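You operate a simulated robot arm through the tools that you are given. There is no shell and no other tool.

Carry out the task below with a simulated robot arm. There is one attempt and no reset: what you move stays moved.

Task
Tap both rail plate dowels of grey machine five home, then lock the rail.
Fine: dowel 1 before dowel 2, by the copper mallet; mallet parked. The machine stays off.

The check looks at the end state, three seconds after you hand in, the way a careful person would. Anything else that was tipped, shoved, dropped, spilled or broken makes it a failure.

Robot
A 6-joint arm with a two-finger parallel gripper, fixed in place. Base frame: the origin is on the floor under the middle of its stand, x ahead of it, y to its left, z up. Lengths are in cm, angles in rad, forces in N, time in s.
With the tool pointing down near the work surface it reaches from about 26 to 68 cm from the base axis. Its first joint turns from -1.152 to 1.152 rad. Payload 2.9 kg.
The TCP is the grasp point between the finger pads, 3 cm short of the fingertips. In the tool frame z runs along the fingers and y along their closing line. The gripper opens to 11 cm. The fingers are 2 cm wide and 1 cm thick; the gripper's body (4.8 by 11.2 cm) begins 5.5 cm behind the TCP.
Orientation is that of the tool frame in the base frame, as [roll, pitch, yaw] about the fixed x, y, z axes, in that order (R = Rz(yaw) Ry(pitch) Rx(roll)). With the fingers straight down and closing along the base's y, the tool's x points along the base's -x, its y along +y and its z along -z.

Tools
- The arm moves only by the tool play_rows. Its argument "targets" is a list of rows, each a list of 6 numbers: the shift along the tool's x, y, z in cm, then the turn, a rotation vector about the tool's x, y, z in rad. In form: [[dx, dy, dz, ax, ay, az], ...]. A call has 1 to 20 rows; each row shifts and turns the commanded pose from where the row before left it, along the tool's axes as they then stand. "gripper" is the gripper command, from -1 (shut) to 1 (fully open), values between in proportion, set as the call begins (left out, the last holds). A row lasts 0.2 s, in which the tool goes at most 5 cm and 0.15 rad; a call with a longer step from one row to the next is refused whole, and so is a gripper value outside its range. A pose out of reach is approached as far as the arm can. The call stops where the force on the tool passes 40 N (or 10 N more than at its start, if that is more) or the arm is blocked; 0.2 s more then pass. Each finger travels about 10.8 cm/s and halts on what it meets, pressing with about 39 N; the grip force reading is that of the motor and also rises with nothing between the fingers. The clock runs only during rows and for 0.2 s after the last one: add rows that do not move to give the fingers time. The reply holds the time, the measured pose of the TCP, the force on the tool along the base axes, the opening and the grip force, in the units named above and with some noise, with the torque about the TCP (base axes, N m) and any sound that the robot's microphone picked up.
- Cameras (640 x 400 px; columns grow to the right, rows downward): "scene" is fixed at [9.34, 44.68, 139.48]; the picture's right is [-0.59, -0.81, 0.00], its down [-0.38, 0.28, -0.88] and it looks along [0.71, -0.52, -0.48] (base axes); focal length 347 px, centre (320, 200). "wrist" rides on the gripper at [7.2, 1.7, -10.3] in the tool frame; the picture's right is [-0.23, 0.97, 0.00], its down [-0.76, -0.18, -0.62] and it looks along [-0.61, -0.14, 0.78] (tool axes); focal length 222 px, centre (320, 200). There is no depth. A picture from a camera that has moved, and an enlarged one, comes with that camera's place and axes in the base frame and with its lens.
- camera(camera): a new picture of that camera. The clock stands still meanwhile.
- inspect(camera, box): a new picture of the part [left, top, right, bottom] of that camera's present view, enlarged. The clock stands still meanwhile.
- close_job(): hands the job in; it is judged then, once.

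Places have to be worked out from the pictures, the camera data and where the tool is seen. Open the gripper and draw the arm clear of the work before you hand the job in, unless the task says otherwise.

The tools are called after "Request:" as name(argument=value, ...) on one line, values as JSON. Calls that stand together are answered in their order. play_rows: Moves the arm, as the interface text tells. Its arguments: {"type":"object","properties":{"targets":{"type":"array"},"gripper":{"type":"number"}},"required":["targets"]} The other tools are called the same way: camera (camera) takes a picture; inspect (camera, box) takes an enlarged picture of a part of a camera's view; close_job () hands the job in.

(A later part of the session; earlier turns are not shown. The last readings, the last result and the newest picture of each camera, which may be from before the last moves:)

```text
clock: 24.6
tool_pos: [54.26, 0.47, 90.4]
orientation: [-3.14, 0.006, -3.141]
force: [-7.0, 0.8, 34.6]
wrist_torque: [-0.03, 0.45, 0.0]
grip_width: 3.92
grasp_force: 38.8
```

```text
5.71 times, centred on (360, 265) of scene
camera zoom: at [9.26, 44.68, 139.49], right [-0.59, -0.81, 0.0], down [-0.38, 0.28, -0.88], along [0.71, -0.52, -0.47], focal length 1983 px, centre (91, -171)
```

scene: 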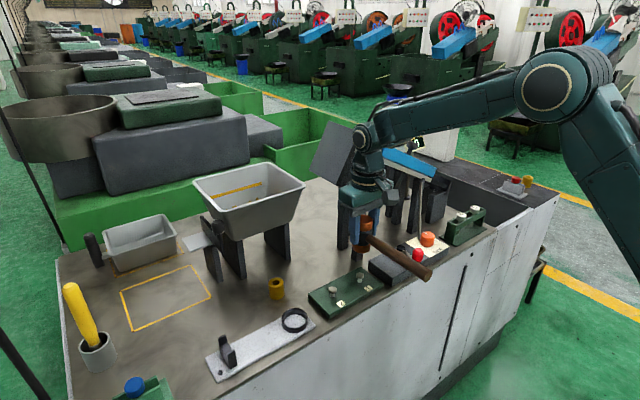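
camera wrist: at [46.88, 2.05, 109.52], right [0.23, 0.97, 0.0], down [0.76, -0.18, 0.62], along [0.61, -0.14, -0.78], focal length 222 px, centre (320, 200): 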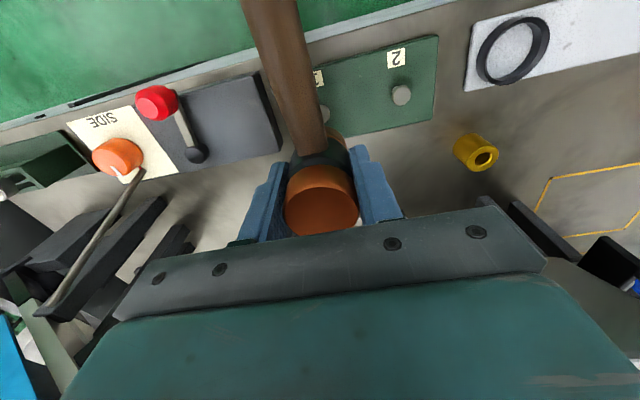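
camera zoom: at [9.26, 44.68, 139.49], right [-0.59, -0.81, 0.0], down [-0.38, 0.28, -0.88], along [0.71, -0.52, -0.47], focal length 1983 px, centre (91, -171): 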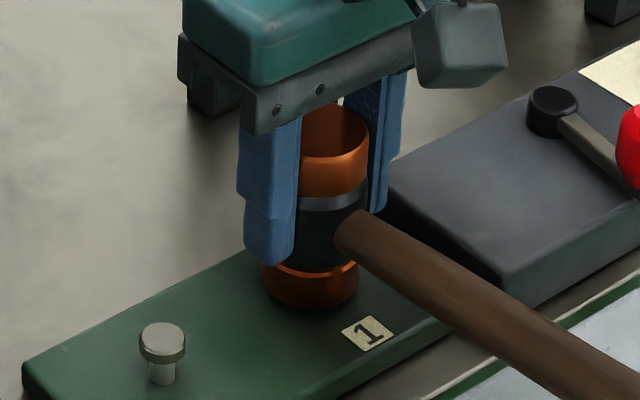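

Same height (90.4) at higher force, so dowel 1 is on its stop. I'll raise the mallet clear and look at dowel 1.

Request:
play_rows(targets=[[0, 0, -1.0, 0, 0, 0], [0, 0, -2.0, 0, 0, 0], [0, 0, -2.5, 0, 0, 0], [0, 0, -2.0, 0, 0, 0], [0, 0, 0, 0, 0, 0], [0, 0, 0, 0, 0, 0]], gripper=-1.0)

Request:
inspect(camera="scene", box=[325, 250, 405, 320])

Request:
inspect(camera="scene", box=[300, 200, 460, 320])

Request:
inspect(camera="wrist", box=[280, 40, 440, 240])

```text
clock: 26.0
tool_pos: [54.26, 0.61, 97.47]
orientation: [-3.14, -0.001, -3.14]
force: [0.6, 0.6, -3.7]
wrist_torque: [0.02, -0.07, -0.02]
grip_width: 3.92
grasp_force: 38.9
```

```text
5.71 times, centred on (365, 285) of scene
camera zoom: at [9.34, 44.68, 139.48], right [-0.59, -0.81, 0.0], down [-0.38, 0.28, -0.88], along [0.71, -0.52, -0.48], focal length 1983 px, centre (63, -286)
```

zoom: 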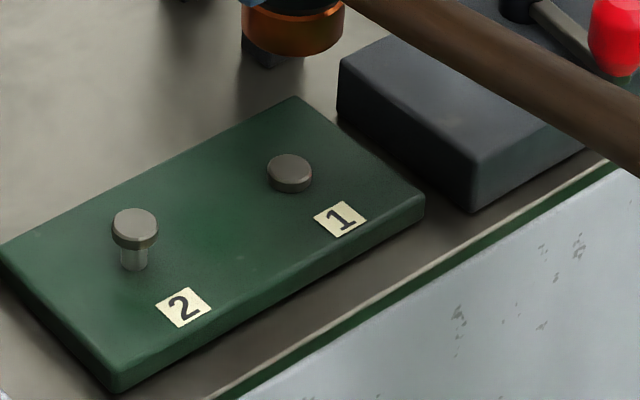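

```text
3.33 times, centred on (380, 260) of scene
camera zoom: at [9.34, 44.68, 139.48], right [-0.59, -0.81, 0.0], down [-0.38, 0.28, -0.88], along [0.71, -0.52, -0.48], focal length 1157 px, centre (120, 0)
```

zoom: 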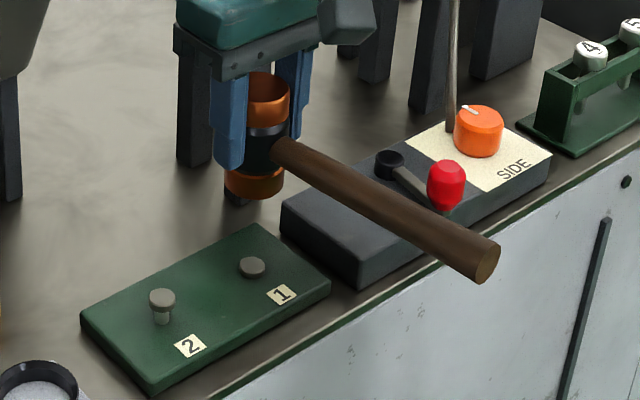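

```text
2.00 times, centred on (360, 140) of wrist
camera zoom: at [47.11, 2.26, 107.83], right [0.23, 0.97, 0.0], down [0.76, -0.18, 0.62], along [0.61, -0.14, -0.78], focal length 444 px, centre (240, 320)
```

zoom: 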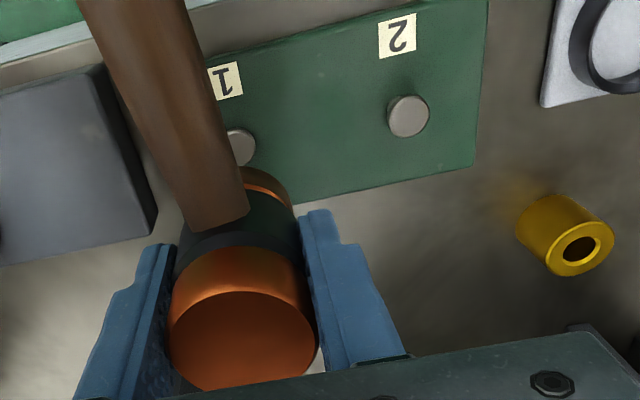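

Dowel 1 sits flush and dowel 2 is untouched at about (54.3, 8.5). I'll shift +8.05 along y at this height, then lower to just above dowel 2.

Request:
play_rows(targets=[[0, 2.0, 0, 0, 0, 0], [0, 2.5, 0, 0, 0, 0], [0, 2.5, 0, 0, 0, 0], [0, 1.05, 0, 0, 0, 0], [0, 0, 1.5, 0, 0, 0], [0, 0, 1.7, 0, 0, 0], [0, 0, 1.4, 0, 0, 0], [0, 0, 0, 0, 0, 0], [0, 0, 0, 0, 0, 0]], gripper=-1.0)

Request:
inspect(camera="scene", box=[290, 220, 410, 320])

Request:
inspect(camera="wrist", box=[240, 60, 400, 240])

```text
clock: 28.0
tool_pos: [54.26, 8.42, 92.88]
orientation: [3.14, -0.002, -3.14]
force: [0.5, -0.6, -3.4]
wrist_torque: [0.0, -0.07, 0.01]
grip_width: 3.91
grasp_force: 39.0
```

```text
4.00 times, centred on (350, 270) of scene
camera zoom: at [9.34, 44.68, 139.48], right [-0.59, -0.81, 0.0], down [-0.38, 0.28, -0.88], along [0.71, -0.52, -0.48], focal length 1388 px, centre (200, -80)
```

zoom: 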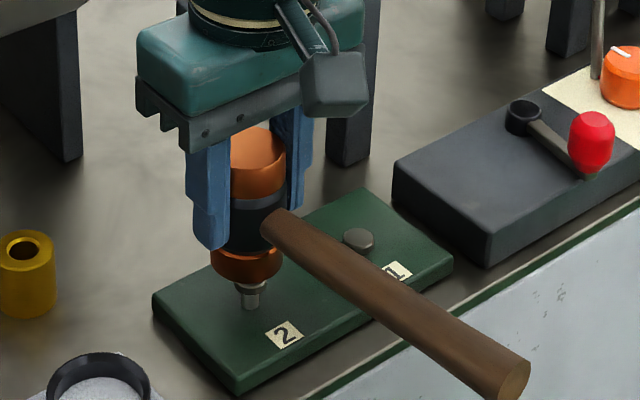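

```text
2.22 times, centred on (320, 150) of wrist
camera zoom: at [47.09, 10.22, 103.28], right [0.23, 0.97, 0.0], down [0.76, -0.18, 0.62], along [0.61, -0.14, -0.78], focal length 494 px, centre (320, 311)
```

zoom: 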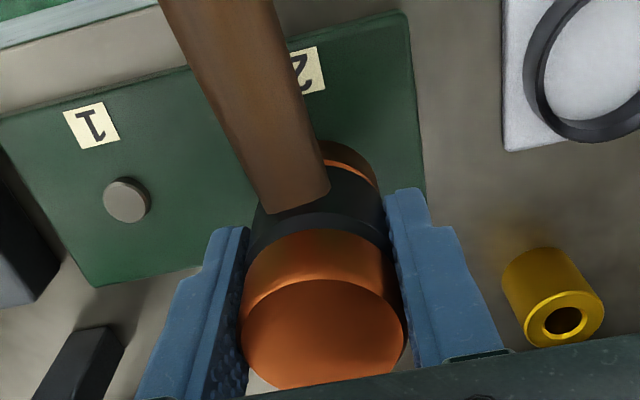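

The head is centred over dowel 2 with a small gap. Tapping in the same manner: a first tap of 1.6 cm, then a second of 2.3 cm.

Request:
play_rows(targets=[[0, 0, 1.6, 0, 0, 0], [0, 0, -1.6, 0, 0, 0], [0, 0, 0, 0, 0, 0], [0, 0, 2.2, 0, 0, 0], [0, 0, -2.2, 0, 0, 0], [0, 0, 0, 0, 0, 0]], gripper=-1.0)

Request:
inspect(camera="scene", box=[310, 250, 390, 320])

```text
clock: 29.4
tool_pos: [54.18, 8.6, 93.0]
orientation: [3.141, -0.001, -3.141]
force: [-0.1, 0.4, -3.8]
wrist_torque: [0.01, -0.04, 0.01]
grip_width: 3.94
grasp_force: 38.9
```

```text
5.71 times, centred on (350, 285) of scene
camera zoom: at [9.34, 44.68, 139.48], right [-0.59, -0.81, 0.0], down [-0.38, 0.28, -0.88], along [0.71, -0.52, -0.48], focal length 1983 px, centre (149, -286)
```

zoom: 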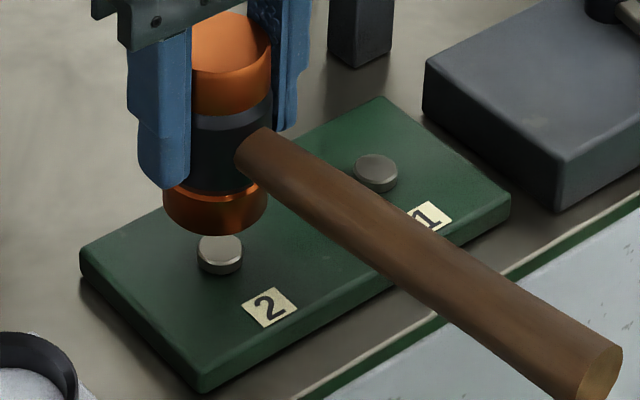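

Dowel 2 is most of the way down. Now a deeper tap of 2.8 cm, then I'll hold to read the force.

Request:
play_rows(targets=[[0, 0, 2.7, 0, 0, 0], [0, 0, 0, 0, 0, 0]], gripper=-1.0)

Request:
play_rows(targets=[[0, 0, -2.5, 0, 0, 0], [0, 0, 0, 0, 0, 0], [0, 0, 2.7, 0, 0, 0], [0, 0, 0, 0, 0, 0]], gripper=-1.0)

Request:
inspect(camera="scene", box=[310, 250, 390, 320])

```text
clock: 30.0
tool_pos: [54.34, 8.68, 90.44]
orientation: [-3.141, 0.004, -3.141]
force: [-2.5, -1.7, 15.7]
wrist_torque: [-0.08, 0.12, -0.01]
grip_width: 3.93
grasp_force: 39.0
```

```text
clock: 31.0
tool_pos: [54.33, 8.57, 90.39]
orientation: [3.141, 0.005, 3.141]
force: [-0.9, -0.8, 18.8]
wrist_torque: [-0.08, 0.03, 0.03]
grip_width: 3.94
grasp_force: 38.8
```

```text
5.71 times, centred on (350, 285) of scene
camera zoom: at [9.3, 44.67, 139.49], right [-0.59, -0.81, 0.0], down [-0.38, 0.28, -0.88], along [0.71, -0.52, -0.47], focal length 1983 px, centre (149, -286)
```

zoom: 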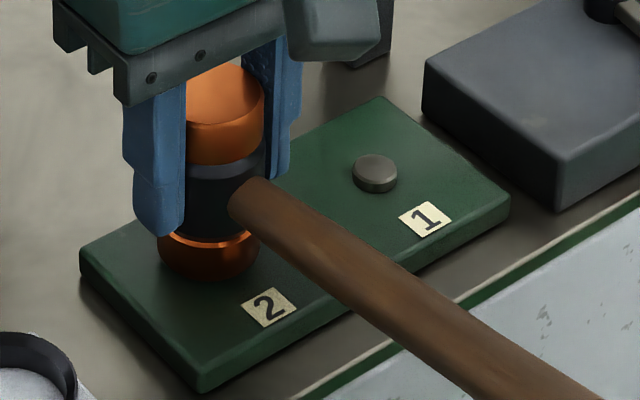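

The TCP is 90.39 at 19 N, the same height as dowel 1's stop. I'll give one more firmer tap to be sure it is on the stop.

Request:
play_rows(targets=[[0, 0, -2.5, 0, 0, 0], [0, 0, 0, 0, 0, 0], [0, 0, 2.75, 0, 0, 0], [0, 0, 0, 0, 0, 0]], gripper=-1.0)

Request:
play_rows(targets=[[0, 0, -1.0, 0, 0, 0], [0, 0, -2.0, 0, 0, 0], [0, 0, -2.5, 0, 0, 0], [0, 0, -2.5, 0, 0, 0], [0, 0, -1.0, 0, 0, 0], [0, 0, 0, 0, 0, 0], [0, 0, 0, 0, 0, 0]], gripper=-1.0)

Request:
inspect(camera="scene", box=[310, 250, 390, 320])

Request:
inspect(camera="wrist", box=[160, 20, 400, 240])

```text
clock: 32.0
tool_pos: [54.48, 8.63, 90.51]
orientation: [3.14, 0.008, -3.141]
force: [-2.5, -0.3, 13.4]
wrist_torque: [-0.05, 0.15, 0.0]
grip_width: 3.91
grasp_force: 39.0
stopped in row 4: the force on the tool passed its limit at 42 N (the readings are from after the stop); the commanded pose is now the measured one
```

```text
clock: 33.6
tool_pos: [54.31, 8.62, 99.23]
orientation: [3.138, 0.007, -3.141]
force: [0.4, -0.9, -3.7]
wrist_torque: [-0.02, -0.06, -0.01]
grip_width: 3.93
grasp_force: 39.5
```

```text
5.71 times, centred on (350, 285) of scene
camera zoom: at [9.34, 44.68, 139.48], right [-0.59, -0.81, 0.0], down [-0.38, 0.28, -0.88], along [0.71, -0.52, -0.48], focal length 1983 px, centre (149, -286)
```

zoom: 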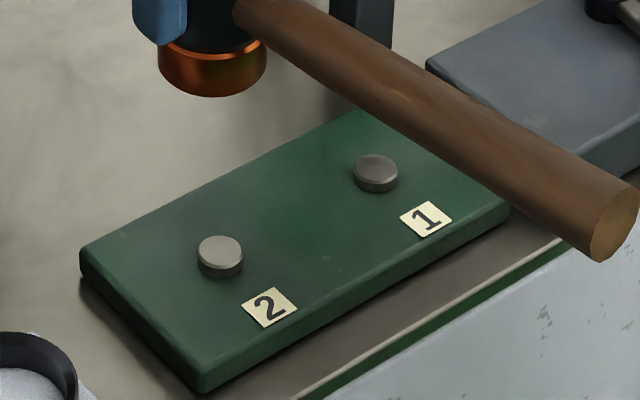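

```text
1.82 times, centred on (280, 130) of wrist
camera zoom: at [47.18, 10.32, 109.6], right [0.23, 0.97, 0.0], down [0.76, -0.18, 0.63], along [0.61, -0.14, -0.78], focal length 404 px, centre (393, 327)
```

zoom: 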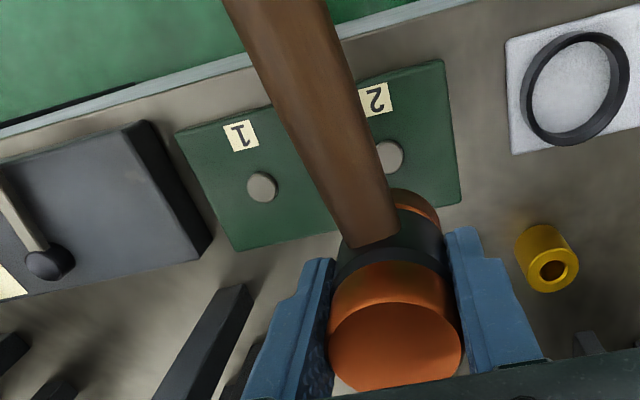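

The force peaked at 42 N at that same height, so dowel 2 is on its stop too. I'll zoom in to compare both heads.

Request:
inspect(camera="scene", box=[325, 260, 385, 305])

Request:
inspect(camera="scene", box=[225, 190, 425, 330])

```text
8.89 times, centred on (355, 282) of scene
camera zoom: at [9.34, 44.68, 139.48], right [-0.59, -0.81, 0.0], down [-0.38, 0.28, -0.88], along [0.71, -0.52, -0.48], focal length 3085 px, centre (9, -533)
```

zoom: 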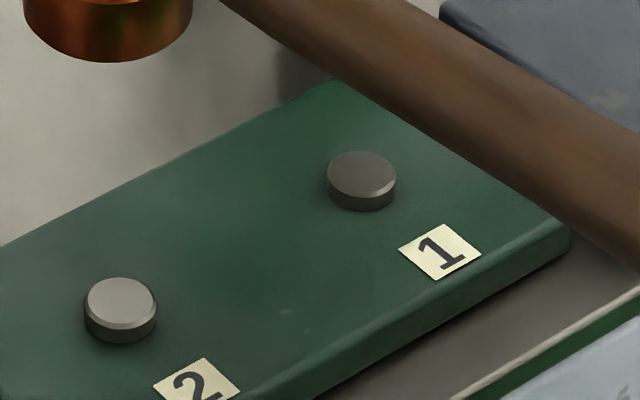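

```text
2.86 times, centred on (325, 260) of scene
camera zoom: at [9.34, 44.68, 139.48], right [-0.59, -0.81, 0.0], down [-0.38, 0.28, -0.88], along [0.71, -0.52, -0.48], focal length 992 px, centre (306, 29)
```

zoom: 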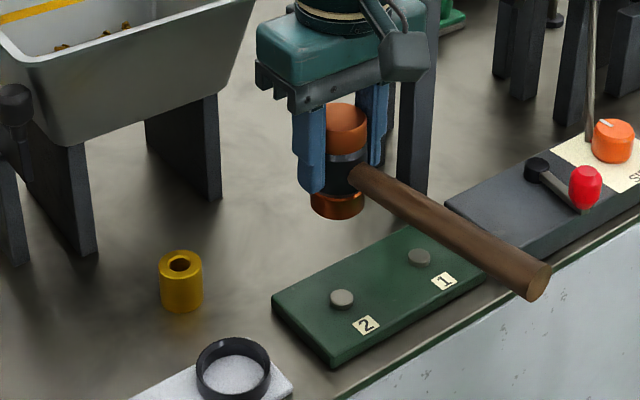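

Both heads are equally low and flush on the plate. Before parking, I'll correct the tiny tilt left by the stopped call, shift toward -x and +y at this height, and take a full wrist picture to see if the mallet rotated in the grip.

Request:
play_rows(targets=[[0, 0, 0, 0.0035, 0.007, 0], [0, 0, 0, 0, 0, 0], [0, 0, 0, 0, 0, 0]], gripper=-1.0)

Request:
camera(camera="wrist")

```text
clock: 34.4
tool_pos: [54.4, 8.6, 99.28]
orientation: [-3.14, -0.001, -3.14]
force: [-0.1, -0.5, -2.8]
wrist_torque: [0.05, -0.05, 0.02]
grip_width: 3.95
grasp_force: 38.5
```

```text
taken
camera wrist: at [47.22, 10.36, 109.64], right [0.23, 0.97, 0.0], down [0.76, -0.18, 0.62], along [0.61, -0.14, -0.78], focal length 222 px, centre (320, 200)
```

wrist: 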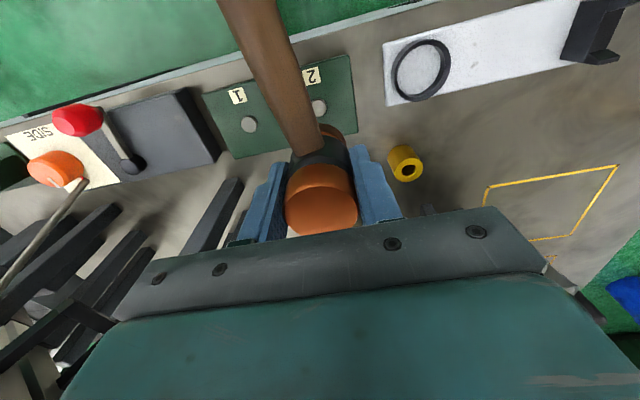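

Compared with the lift-off picture, the handle now points about 0.1 rad toward tool -y, so it turned slightly in the grip during the taps. I'll carry the mallet over its rest and turn by π/2+0.098 so the handle lines up with the fork again.

Request:
play_rows(targets=[[0.2, 1.6, 0, 0, 0, 0], [0.2, 2.6, 0, 0, 0, 0], [0.2, 2.6, 0, 0, 0, 0], [0.2, 2.6, 0, 0, 0, 0], [0.27, 1.26, 0, 0, 0, 0], [0, 0, 0, 0, 0, 0]], gripper=-1.0)

Request:
play_rows(targets=[[0, 0, 0, 0, 0, 0.139], [0, 0, 0, 0, 0, 0.139], [0, 0, 0, 0, 0, 0.139], [0, 0, 0, 0, 0, 0.139], [0, 0, 0, 0, 0, 0.139], [0, 0, 0, 0, 0, 0.139], [0, 0, 0, 0, 0, 0.139], [0, 0, 0, 0, 0, 0.139], [0, 0, 0, 0, 0, 0.139], [0, 0, 0, 0, 0, 0.139], [0, 0, 0, 0, 0, 0.139], [0, 0, 0, 0, 0, 0.139], [0, 0, 0, 0, 0, 0], [0, 0, 0, 0, 0, 0]], gripper=-1.0)

Request:
camera(camera="wrist")

Request:
inspect(camera="scene", box=[190, 210, 390, 390])

```text
clock: 35.8
tool_pos: [53.26, 19.48, 99.34]
orientation: [-3.141, -0.002, 3.141]
force: [-0.9, -0.4, -3.3]
wrist_torque: [0.08, -0.08, 0.01]
grip_width: 3.92
grasp_force: 38.6
```

```text
clock: 38.8
tool_pos: [53.27, 19.29, 99.26]
orientation: [-3.14, 0.001, 1.473]
force: [-0.3, -0.4, -3.1]
wrist_torque: [-0.06, -0.03, -0.01]
grip_width: 3.95
grasp_force: 39.2
```

```text
taken
camera wrist: at [55.7, 26.41, 109.61], right [0.95, -0.32, 0.0], down [-0.25, -0.74, 0.63], along [-0.2, -0.59, -0.78], focal length 222 px, centre (320, 200)
```

wrist: 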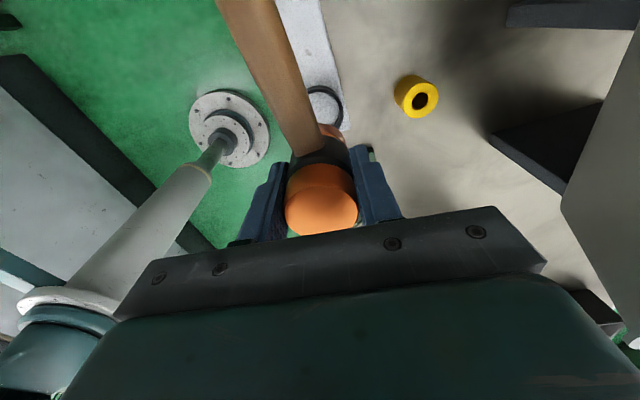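

```text
2.22 times, centred on (290, 300) of scene
camera zoom: at [9.34, 44.68, 139.48], right [-0.59, -0.81, 0.0], down [-0.38, 0.28, -0.88], along [0.71, -0.52, -0.48], focal length 771 px, centre (387, -22)
```

zoom: 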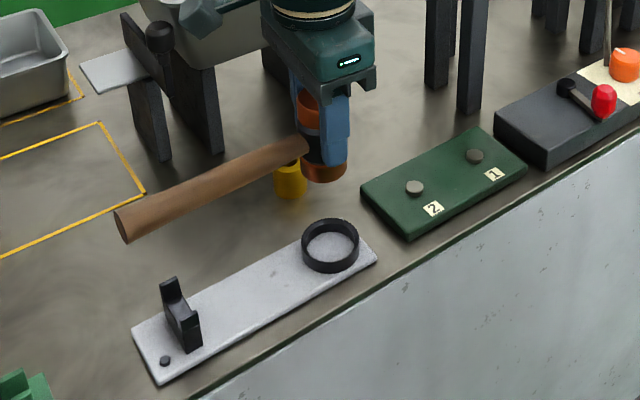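

The head is over the cup and the handle line matches the lift-off geometry to within about 0.01 rad. Lowering to about 2 cm above the park height to check the fit.

Request:
play_rows(targets=[[0, 0, 2.5, 0, 0, 0], [0, 0, 2.5, 0, 0, 0], [0, 0, 1.5, 0, 0, 0], [0, 0, 1.0, 0, 0, 0], [0, 0, 0, 0, 0, 0], [0, 0, 0, 0, 0, 0]], gripper=-1.0)

Request:
inspect(camera="scene", box=[200, 260, 340, 390])

Request:
inspect(camera="wrist", box=[220, 0, 400, 180])

```text
clock: 40.2
tool_pos: [53.31, 19.19, 91.62]
orientation: [-3.139, 0.001, 1.474]
force: [-1.0, 0.1, -2.9]
wrist_torque: [-0.05, 0.02, 0.03]
grip_width: 3.92
grasp_force: 38.6
```

```text
3.08 times, centred on (270, 325) of scene
camera zoom: at [9.34, 44.68, 139.48], right [-0.59, -0.81, 0.0], down [-0.38, 0.28, -0.88], along [0.71, -0.52, -0.48], focal length 1068 px, centre (474, -185)
```

zoom: 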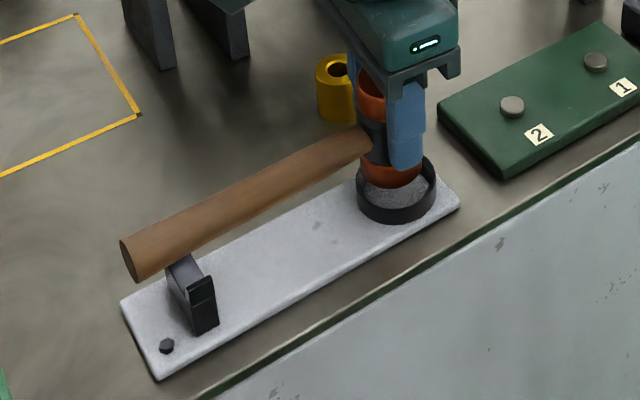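

```text
2.22 times, centred on (310, 90) of wrist
camera zoom: at [55.71, 26.4, 102.09], right [0.95, -0.32, 0.0], down [-0.25, -0.74, 0.63], along [-0.2, -0.59, -0.78], focal length 494 px, centre (342, 444)
```

zoom: 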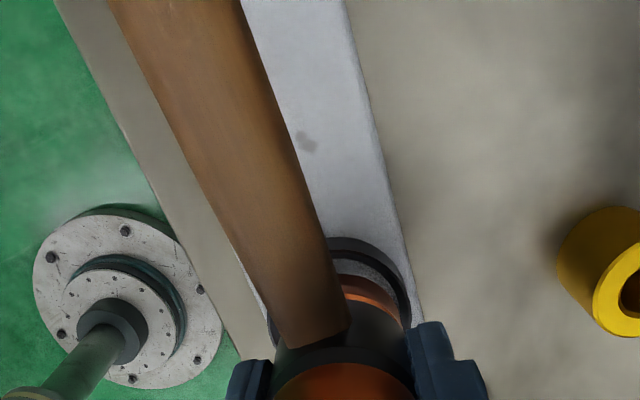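

The handle is right above the fork and the head is above the cup. Lowering the rest slowly in small steps while watching the force.

Request:
play_rows(targets=[[0, 0, 0.5, 0, 0, 0], [0, 0, 0.5, 0, 0, 0], [0, 0, 0.5, 0, 0, 0], [0, 0, 0.4, 0, 0, 0], [0, 0, 0.2, 0, 0, 0], [0, 0, 0, 0, 0, 0]], gripper=-1.0)

Request:
inspect(camera="scene", box=[200, 260, 340, 390])

```text
clock: 41.6
tool_pos: [53.25, 19.23, 89.59]
orientation: [3.14, 0.003, 1.477]
force: [0.1, 0.3, -4.7]
wrist_torque: [-0.01, -0.01, 0.01]
grip_width: 3.94
grasp_force: 39.0
```

```text
3.08 times, centred on (270, 325) of scene
camera zoom: at [9.34, 44.68, 139.48], right [-0.59, -0.81, 0.0], down [-0.38, 0.28, -0.88], along [0.71, -0.52, -0.48], focal length 1068 px, centre (474, -185)
```

zoom: 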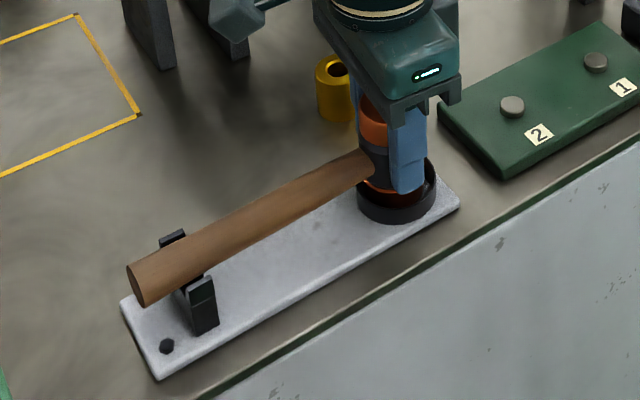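

The handle has entered the fork with no side load; the TCP is 0.55 above the park height. Continuing in finer steps.

Request:
play_rows(targets=[[0, 0, 0.15, 0, 0, 0], [0, 0, 0.15, 0, 0, 0], [0, 0, 0.1, 0, 0, 0], [0, 0, 0, 0, 0, 0]], gripper=-1.0)

Request:
play_rows(targets=[[0, 0, 0.1, 0, 0, 0], [0, 0, 0, 0, 0, 0]], gripper=-1.0)

```text
clock: 42.6
tool_pos: [53.21, 19.18, 89.46]
orientation: [3.141, 0.001, 1.473]
force: [-6.1, -2.8, 14.7]
wrist_torque: [-0.58, 0.37, -0.13]
grip_width: 3.94
grasp_force: 39.0
```

```text
clock: 43.2
tool_pos: [53.29, 19.37, 89.48]
orientation: [3.14, 0.002, 1.476]
force: [-12.0, -2.8, 33.6]
wrist_torque: [-0.94, 0.72, -0.27]
grip_width: 3.92
grasp_force: 39.0
```

Resistance begins at TCP 89.47, about 0.4 cm above the old park height, and the torque points to the -y edge of the head. I'll back off slightly and look closely before going on.

Request:
play_rows(targets=[[0, 0, -0.3, 0, 0, 0], [0, 0, -0.2, 0, 0, 0], [0, 0, 0, 0, 0, 0]], gripper=-1.0)

Request:
inspect(camera="wrist", box=[240, 60, 400, 240])

Request:
inspect(camera="scene", box=[255, 280, 325, 340])

Request:
inspect(camera="scene", box=[205, 310, 275, 380])

Request:
camera(camera="wrist")

```text
clock: 44.0
tool_pos: [52.98, 19.29, 89.53]
orientation: [-3.138, 0.004, 1.474]
force: [-1.3, 0.1, -4.4]
wrist_torque: [-0.03, 0.01, -0.02]
grip_width: 3.94
grasp_force: 38.7
```

```text
2.22 times, centred on (320, 150) of wrist
camera zoom: at [55.6, 26.42, 99.77], right [0.95, -0.32, 0.0], down [-0.25, -0.74, 0.63], along [-0.2, -0.59, -0.78], focal length 494 px, centre (320, 311)
```

zoom: 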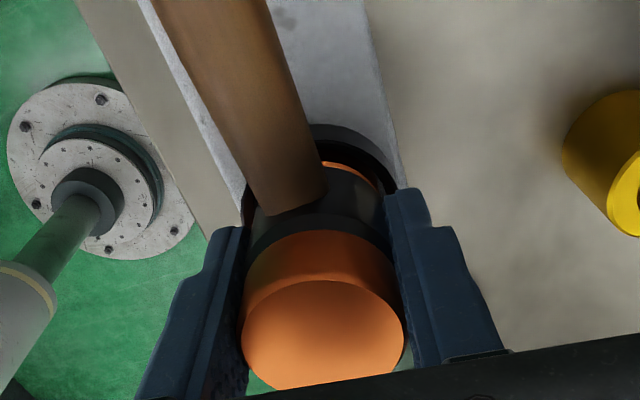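

```text
6.67 times, centred on (290, 310) of scene
camera zoom: at [9.34, 44.68, 139.48], right [-0.59, -0.81, 0.0], down [-0.38, 0.28, -0.88], along [0.71, -0.52, -0.48], focal length 2314 px, centre (520, -533)
```

zoom: 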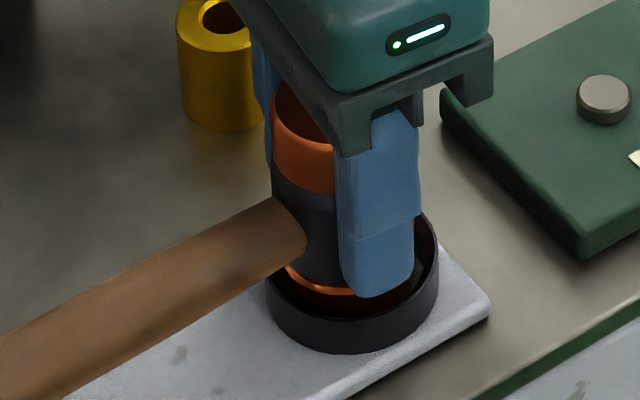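

```text
5.71 times, centred on (240, 345) of scene
camera zoom: at [9.34, 44.68, 139.48], right [-0.59, -0.81, 0.0], down [-0.38, 0.28, -0.88], along [0.71, -0.52, -0.48], focal length 1983 px, centre (777, -629)
```

zoom: 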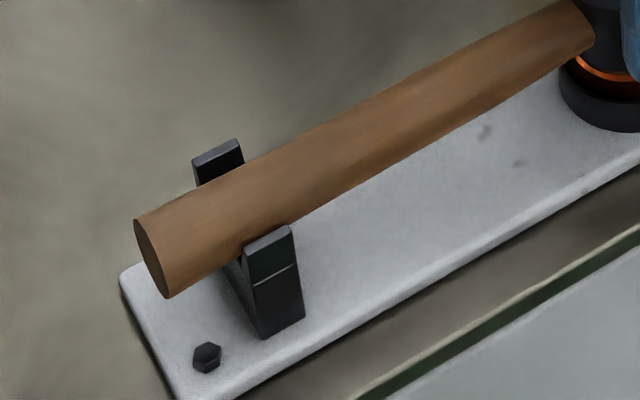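

```text
taken
camera wrist: at [55.6, 26.42, 99.77], right [0.95, -0.32, 0.0], down [-0.25, -0.74, 0.63], along [-0.2, -0.59, -0.78], focal length 222 px, centre (320, 200)
```

wrist: 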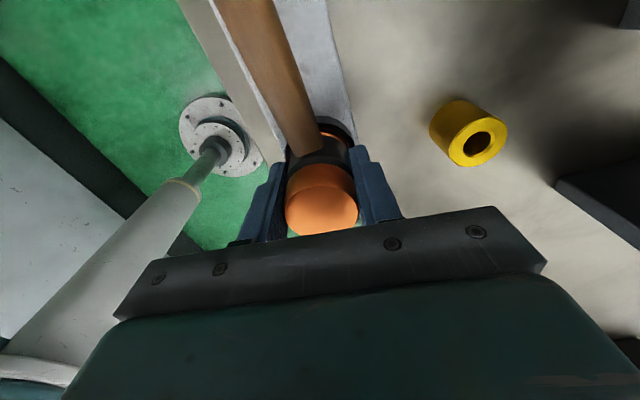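

Wrist view shows no visible slip, yet the head's -y bottom edge touches something. I'll take the same crops as at the start to compare the handle, fork and cup directly.

Request:
inspect(camera="scene", box=[200, 250, 360, 390])

Request:
inspect(camera="scene", box=[200, 270, 330, 390])

Request:
inspect(camera="wrist", box=[280, 90, 380, 190])

```text
2.86 times, centred on (280, 320) of scene
camera zoom: at [9.34, 44.68, 139.48], right [-0.59, -0.81, 0.0], down [-0.38, 0.28, -0.88], along [0.71, -0.52, -0.48], focal length 992 px, centre (434, -143)
```

zoom: 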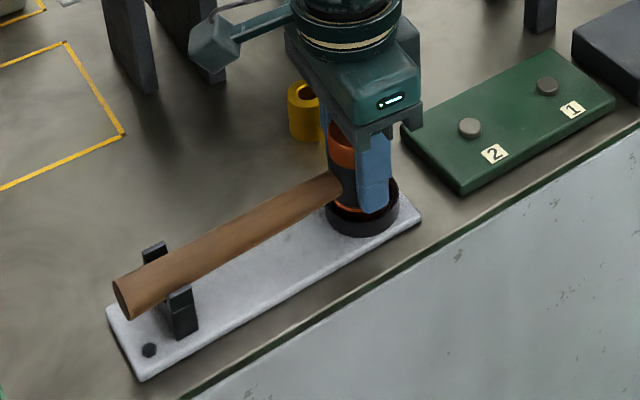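

```text
3.33 times, centred on (265, 330) of scene
camera zoom: at [9.34, 44.68, 139.48], right [-0.59, -0.81, 0.0], down [-0.38, 0.28, -0.88], along [0.71, -0.52, -0.48], focal length 1157 px, centre (503, -233)
```

zoom: 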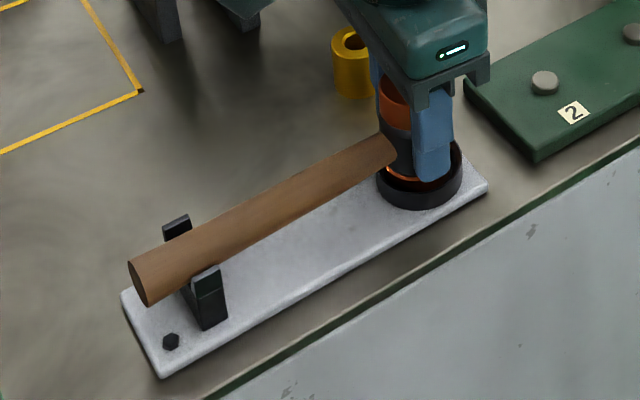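

```text
4.00 times, centred on (330, 140) of wrist
camera zoom: at [55.6, 26.42, 99.77], right [0.95, -0.32, 0.0], down [-0.25, -0.74, 0.63], along [-0.2, -0.59, -0.78], focal length 888 px, centre (280, 440)
```

zoom: 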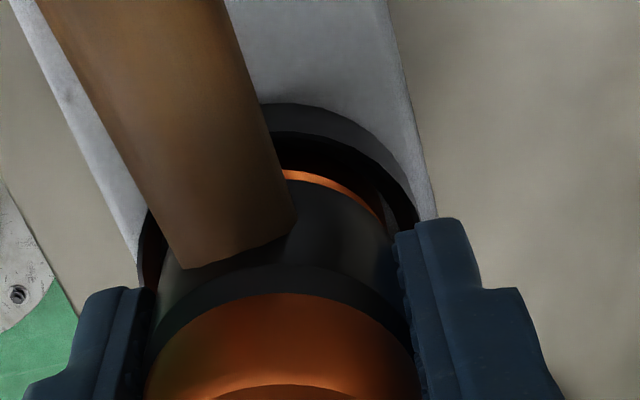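

The handle end is now about 7 px lower in the picture than when parked, so pressing on that edge tipped the mallet a little in the grip (handle down). I'll raise back to z=97.2, the same as my lift-off picture, and compare directly to measure the tilt.

Request:
play_rows(targets=[[0, 0, -0.5, 0, 0, 0], [0, 0, -1.2, 0, 0, 0], [0, 0, -2.0, 0, 0, 0], [0, 0, -2.0, 0, 0, 0], [0, 0, -1.9, 0, 0, 0], [0, 0, 0, 0, 0, 0], [0, 0, 0, 0, 0, 0]], gripper=-1.0)

Request:
inspect(camera="scene", box=[190, 200, 390, 380])

Request:
inspect(camera="scene", box=[260, 230, 320, 330])

Request:
camera(camera="wrist")

```text
clock: 45.6
tool_pos: [53.19, 19.35, 97.22]
orientation: [-3.141, 0.003, 1.475]
force: [0.4, -0.2, -4.1]
wrist_torque: [-0.07, 0.04, 0.01]
grip_width: 3.92
grasp_force: 39.0
```

```text
2.22 times, centred on (290, 290) of scene
camera zoom: at [9.34, 44.68, 139.48], right [-0.59, -0.81, 0.0], down [-0.38, 0.28, -0.88], along [0.71, -0.52, -0.48], focal length 771 px, centre (387, 0)
```

zoom: 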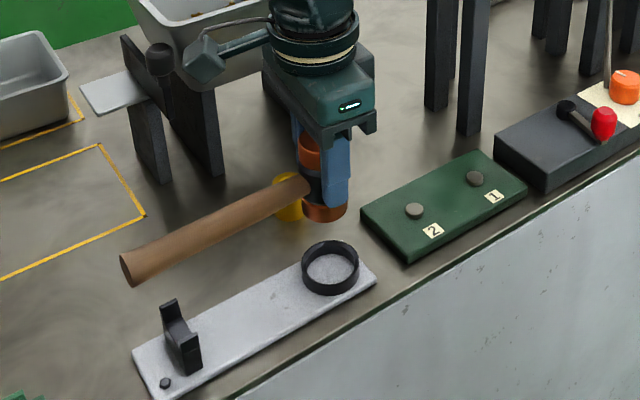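

```text
4.00 times, centred on (290, 280) of scene
camera zoom: at [9.34, 44.68, 139.48], right [-0.59, -0.81, 0.0], down [-0.38, 0.28, -0.88], along [0.71, -0.52, -0.48], focal length 1388 px, centre (440, -120)
```

zoom: 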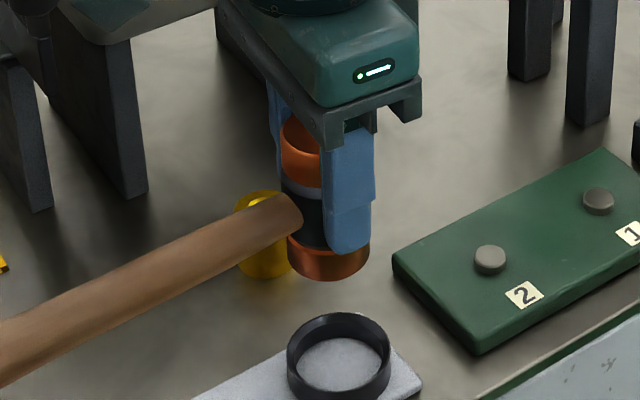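

```text
taken
camera wrist: at [55.67, 26.42, 107.66], right [0.95, -0.32, 0.0], down [-0.25, -0.74, 0.63], along [-0.2, -0.59, -0.78], focal length 222 px, centre (320, 200)
```

wrist: 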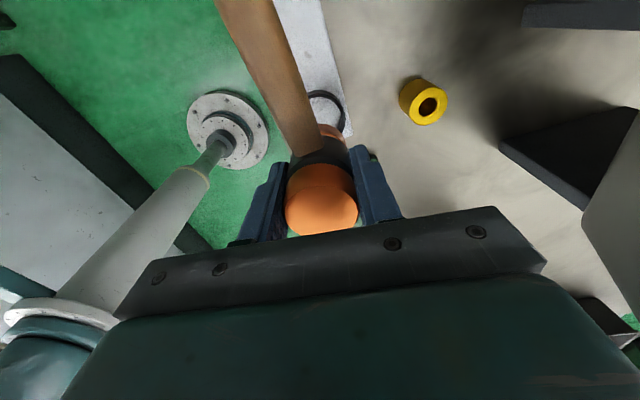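

The mallet keeps the same handle slope as at lift-off but sits slightly lower in the fingers. With the rest now in view I'll zoom in to measure the cup ring and the fork.

Request:
inspect(camera="scene", box=[270, 295, 330, 345])

Request:
inspect(camera="scene", box=[205, 325, 265, 385])

Request:
inspect(camera="scene", box=[270, 250, 330, 310])

Request:
inspect(camera="wrist", box=[270, 60, 370, 160])

```text
8.00 times, centred on (300, 320) of scene
camera zoom: at [9.34, 44.68, 139.48], right [-0.59, -0.81, 0.0], down [-0.38, 0.28, -0.88], along [0.71, -0.52, -0.48], focal length 2776 px, centre (480, -760)
```

zoom: 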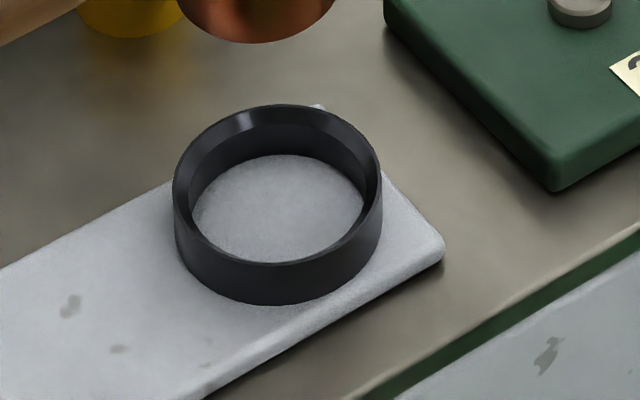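

```text
6.67 times, centred on (235, 355) of scene
camera zoom: at [9.34, 44.68, 139.48], right [-0.59, -0.81, 0.0], down [-0.38, 0.28, -0.88], along [0.71, -0.52, -0.48], focal length 2314 px, centre (887, -833)
```

zoom: 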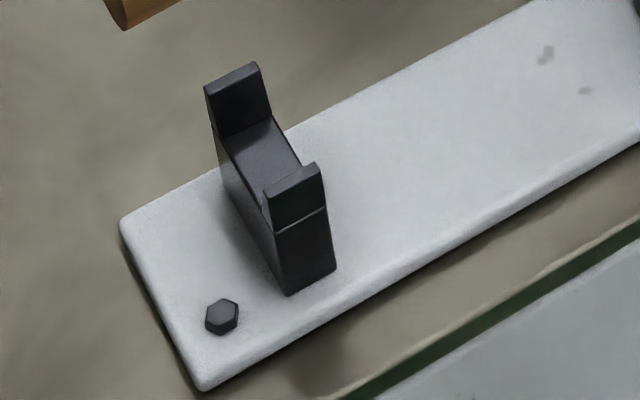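

```text
6.67 times, centred on (300, 280) of scene
camera zoom: at [9.34, 44.68, 139.48], right [-0.59, -0.81, 0.0], down [-0.38, 0.28, -0.88], along [0.71, -0.52, -0.48], focal length 2314 px, centre (453, -333)
```

zoom: 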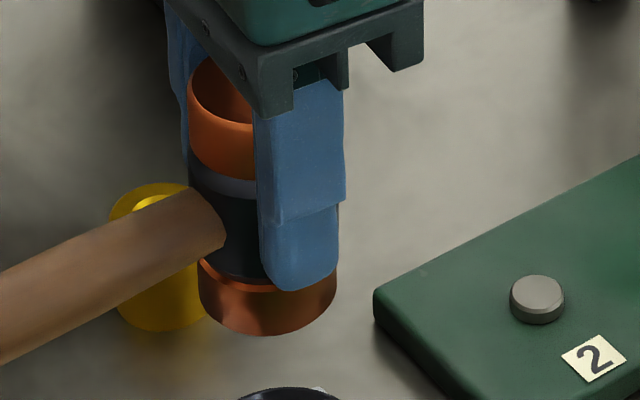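

```text
4.00 times, centred on (320, 110) of wrist
camera zoom: at [55.67, 26.42, 107.66], right [0.95, -0.32, 0.0], down [-0.25, -0.74, 0.63], along [-0.2, -0.59, -0.78], focal length 888 px, centre (320, 560)
```

zoom: 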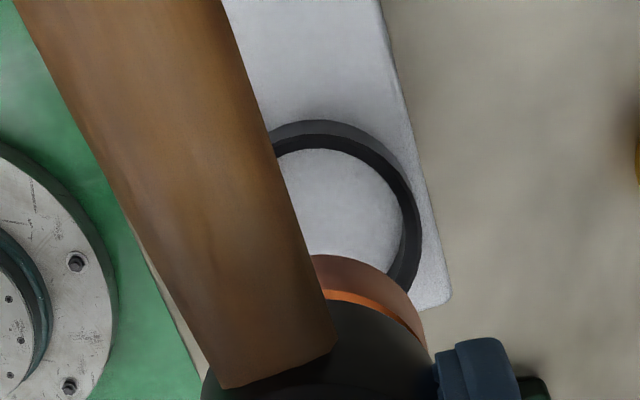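

The cup line and copper edge at the contact matched the original parked picture to within a pixel or two, so the head was really at the cup floor. The mallet has just slid about 0.4 cm down in the fingers. I'll lower again to just above that contact and check.

Request:
play_rows(targets=[[0, 0, 2.0, 0, 0, 0], [0, 0, 2.0, 0, 0, 0], [0, 0, 1.6, 0, 0, 0], [0, 0, 1.0, 0, 0, 0], [0, 0, 0.6, 0, 0, 0], [0, 0, 0.25, 0, 0, 0], [0, 0, 0, 0, 0, 0]], gripper=-1.0)

Request:
inspect(camera="scene", box=[200, 270, 330, 390])

Request:
inspect(camera="scene", box=[205, 325, 265, 385])

Request:
inspect(camera="scene", box=[270, 295, 330, 345])

```text
clock: 47.2
tool_pos: [53.24, 19.29, 89.83]
orientation: [-3.141, 0.002, 1.475]
force: [0.2, -0.5, -3.2]
wrist_torque: [-0.04, -0.01, -0.02]
grip_width: 3.91
grasp_force: 38.3
```

```text
3.33 times, centred on (265, 330) of scene
camera zoom: at [9.34, 44.68, 139.48], right [-0.59, -0.81, 0.0], down [-0.38, 0.28, -0.88], along [0.71, -0.52, -0.48], focal length 1157 px, centre (503, -233)
```

zoom: 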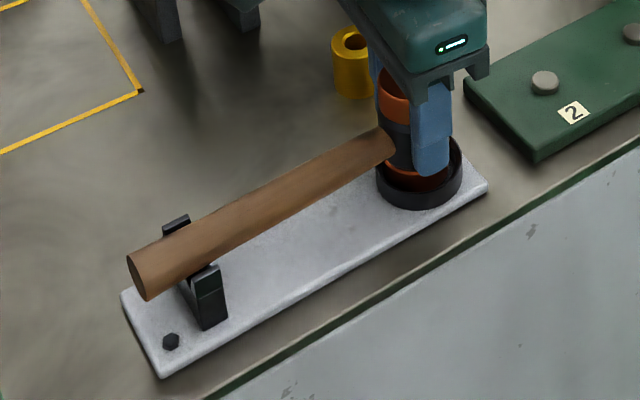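

```text
6.67 times, centred on (235, 355) of scene
camera zoom: at [9.34, 44.68, 139.48], right [-0.59, -0.81, 0.0], down [-0.38, 0.28, -0.88], along [0.71, -0.52, -0.48], focal length 2314 px, centre (887, -833)
```

zoom: 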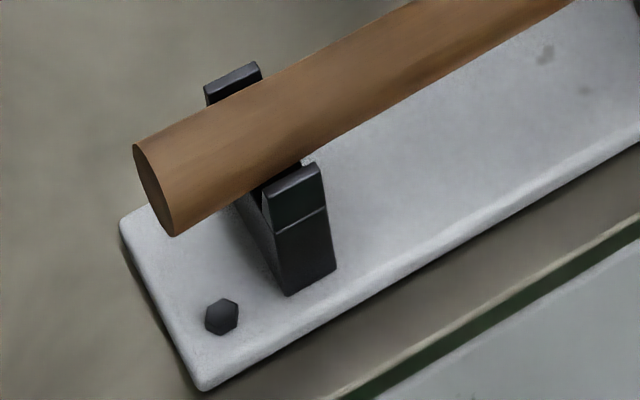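

```text
8.00 times, centred on (300, 320) of scene
camera zoom: at [9.34, 44.68, 139.48], right [-0.59, -0.81, 0.0], down [-0.38, 0.28, -0.88], along [0.71, -0.52, -0.48], focal length 2776 px, centre (480, -760)
```

zoom: 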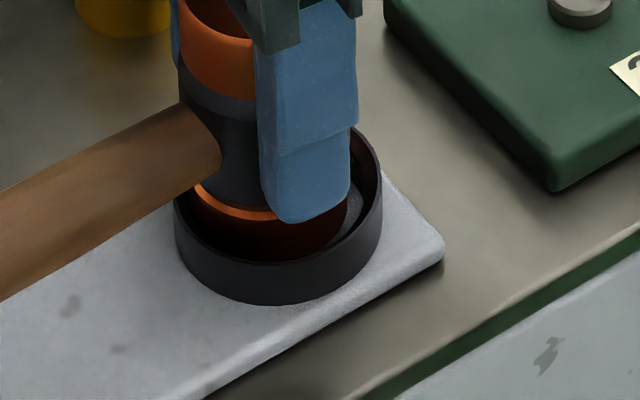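

At TCP 89.83 the picture is nearly identical to the parked one, and the head is centred in the ring with clearance all round. I'll ease down in 0.1 cm steps until a light touch, then release.

Request:
play_rows(targets=[[0, 0, 0.1, 0, 0, 0], [0, 0, 0.1, 0, 0, 0], [0, 0, 0.05, 0, 0, 0], [0, 0, 0, 0, 0, 0]], gripper=-1.0)

Request:
play_rows(targets=[[0, 0, 0.08, 0, 0, 0], [0, 0, 0, 0, 0, 0]], gripper=-1.0)

```text
clock: 48.2
tool_pos: [53.13, 19.33, 89.61]
orientation: [-3.14, 0.002, 1.476]
force: [0.3, -0.3, -3.4]
wrist_torque: [-0.07, 0.01, 0.0]
grip_width: 3.93
grasp_force: 38.3
```

```text
clock: 48.8
tool_pos: [53.1, 19.34, 89.59]
orientation: [-3.139, 0.001, 1.475]
force: [-0.4, -0.4, -3.5]
wrist_torque: [-0.04, 0.01, -0.01]
grip_width: 3.92
grasp_force: 38.9
```

No contact yet at 89.6 with only the mallet's weight showing. Continuing in small steps.

Request:
play_rows(targets=[[0, 0, 0.08, 0, 0, 0], [0, 0, 0, 0, 0, 0]], gripper=-1.0)

Request:
play_rows(targets=[[0, 0, 0.06, 0, 0, 0], [0, 0, 0, 0, 0, 0]], gripper=-1.0)

Request:
inspect(camera="scene", box=[200, 250, 360, 390])

```text
clock: 49.4
tool_pos: [53.17, 19.3, 89.41]
orientation: [3.14, 0.003, 1.474]
force: [0.3, -0.3, -3.9]
wrist_torque: [-0.03, 0.04, -0.03]
grip_width: 3.93
grasp_force: 39.3
```

```text
clock: 50.0
tool_pos: [53.16, 19.3, 89.43]
orientation: [-3.141, 0.0, 1.473]
force: [-2.0, -0.5, 5.0]
wrist_torque: [-0.29, 0.21, -0.07]
grip_width: 3.93
grasp_force: 38.8
```

```text
2.86 times, centred on (280, 320) of scene
camera zoom: at [9.32, 44.67, 139.49], right [-0.59, -0.81, 0.0], down [-0.38, 0.28, -0.88], along [0.71, -0.52, -0.47], focal length 992 px, centre (434, -143)
```

zoom: 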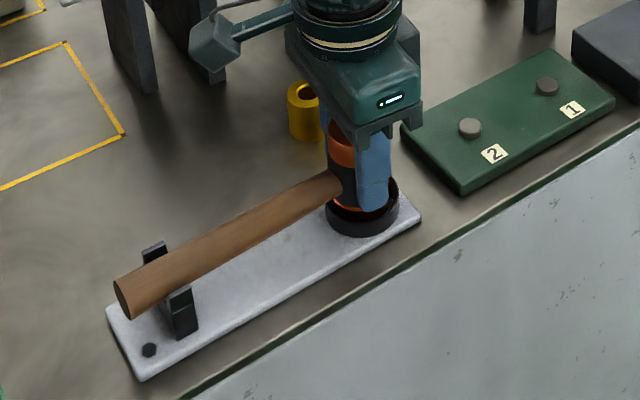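

A light touch of about 9 N at the same height, with the handle lying in the fork as it did originally. Releasing now.

Request:
play_rows(targets=[[0, 0, 0, 0, 0, 0], [0, 0, 0, 0, 0, 0], [0, 0, 0, 0, 0, 0], [0, 0, 0, 0, 0, 0]], gripper=0.27)

Request:
inspect(camera="scene", box=[200, 250, 360, 390])

Request:
camera(camera="wrist")

```text
clock: 51.0
tool_pos: [53.24, 19.27, 89.3]
orientation: [-3.141, 0.002, 1.475]
force: [-0.4, 0.0, -1.0]
wrist_torque: [0.02, 0.01, 0.0]
grip_width: 6.99
grasp_force: 0.0
```

```text
2.86 times, centred on (280, 320) of scene
camera zoom: at [9.34, 44.68, 139.48], right [-0.59, -0.81, 0.0], down [-0.38, 0.28, -0.88], along [0.71, -0.52, -0.48], focal length 992 px, centre (434, -143)
```

zoom: 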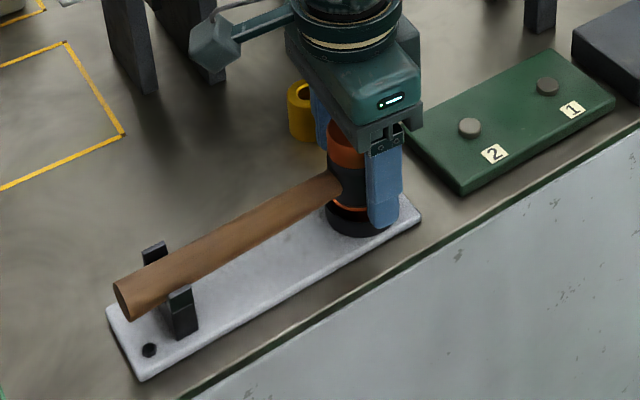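

```text
taken
camera wrist: at [55.67, 26.35, 99.72], right [0.95, -0.32, 0.0], down [-0.25, -0.74, 0.63], along [-0.2, -0.59, -0.78], focal length 222 px, centre (320, 200)
```

wrist: 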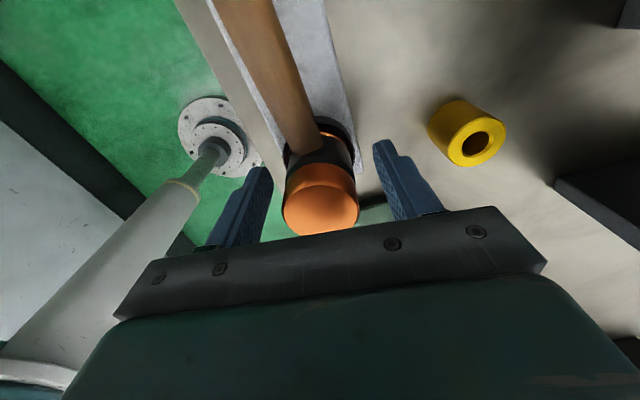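

The mallet stays standing in its cup with the handle in the fork. Raising straight up and comparing with the starting picture.

Request:
play_rows(targets=[[0, 0, -1.0, 0, 0, 0], [0, 0, -2.5, 0, 0, 0], [0, 0, -3.0, 0, 0, 0], [0, 0, -3.5, 0, 0, 0], [0, 0, -3.5, 0, 0, 0], [0, 0, -3.5, 0, 0, 0], [0, 0, 0, 0, 0, 0]], gripper=0.27)

Request:
inspect(camera="scene", box=[200, 250, 360, 390])

Request:
inspect(camera="scene", box=[205, 325, 265, 385])

Request:
inspect(camera="scene", box=[270, 285, 330, 335])

Request:
camera(camera="wrist")

```text
clock: 52.6
tool_pos: [53.34, 19.25, 106.26]
orientation: [-3.141, 0.005, 1.474]
force: [-0.3, 0.4, -0.3]
wrist_torque: [0.0, 0.04, 0.02]
grip_width: 7.01
grasp_force: 0.2
```

```text
2.86 times, centred on (280, 320) of scene
camera zoom: at [9.34, 44.68, 139.48], right [-0.59, -0.81, 0.0], down [-0.38, 0.28, -0.88], along [0.71, -0.52, -0.48], focal length 992 px, centre (434, -143)
```

zoom: 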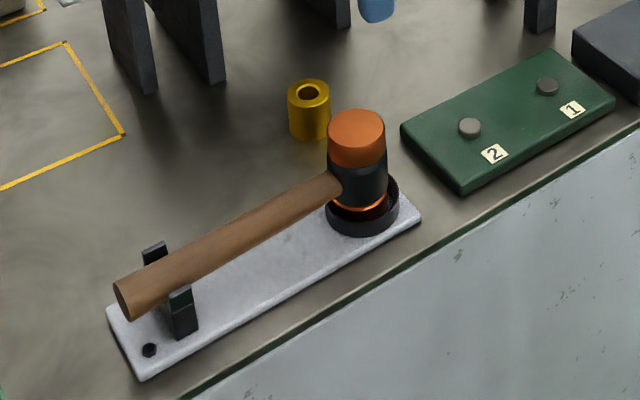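

```text
6.67 times, centred on (235, 355) of scene
camera zoom: at [9.34, 44.68, 139.48], right [-0.59, -0.81, 0.0], down [-0.38, 0.28, -0.88], along [0.71, -0.52, -0.48], focal length 2314 px, centre (887, -833)
```

zoom: 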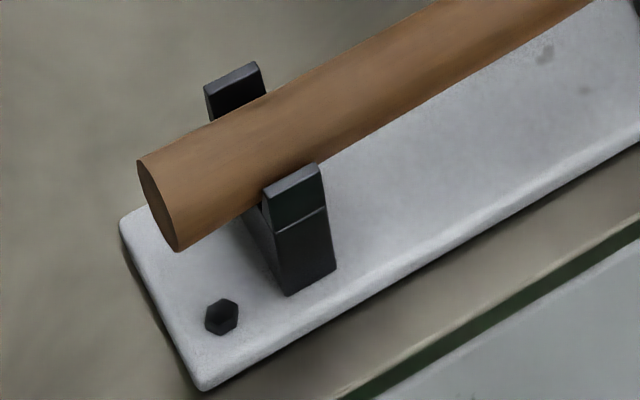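

```text
8.00 times, centred on (300, 310) of scene
camera zoom: at [9.34, 44.68, 139.48], right [-0.59, -0.81, 0.0], down [-0.38, 0.28, -0.88], along [0.71, -0.52, -0.48], focal length 2776 px, centre (480, -680)
```

zoom: 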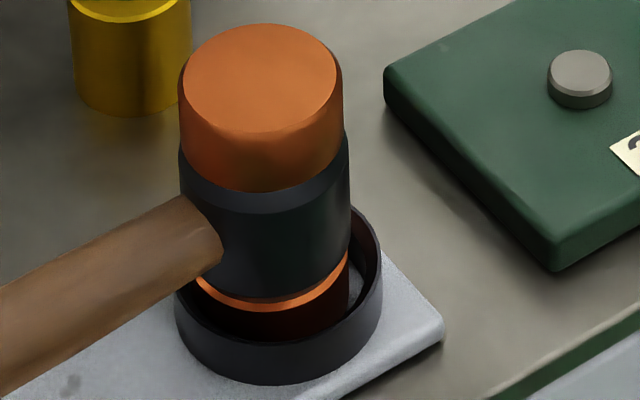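

```text
taken
camera wrist: at [55.72, 26.32, 116.66], right [0.95, -0.32, 0.0], down [-0.25, -0.74, 0.63], along [-0.2, -0.59, -0.78], focal length 222 px, centre (320, 200)
```

wrist: 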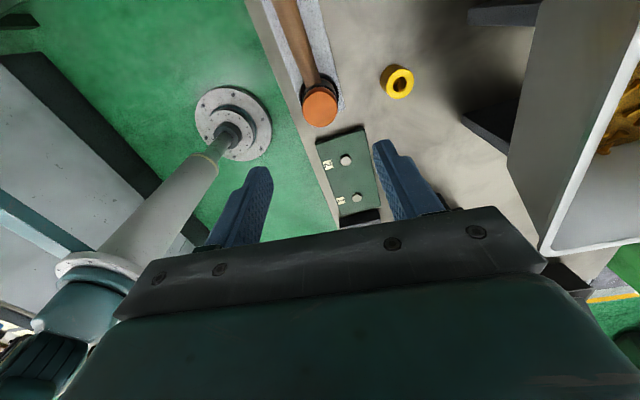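

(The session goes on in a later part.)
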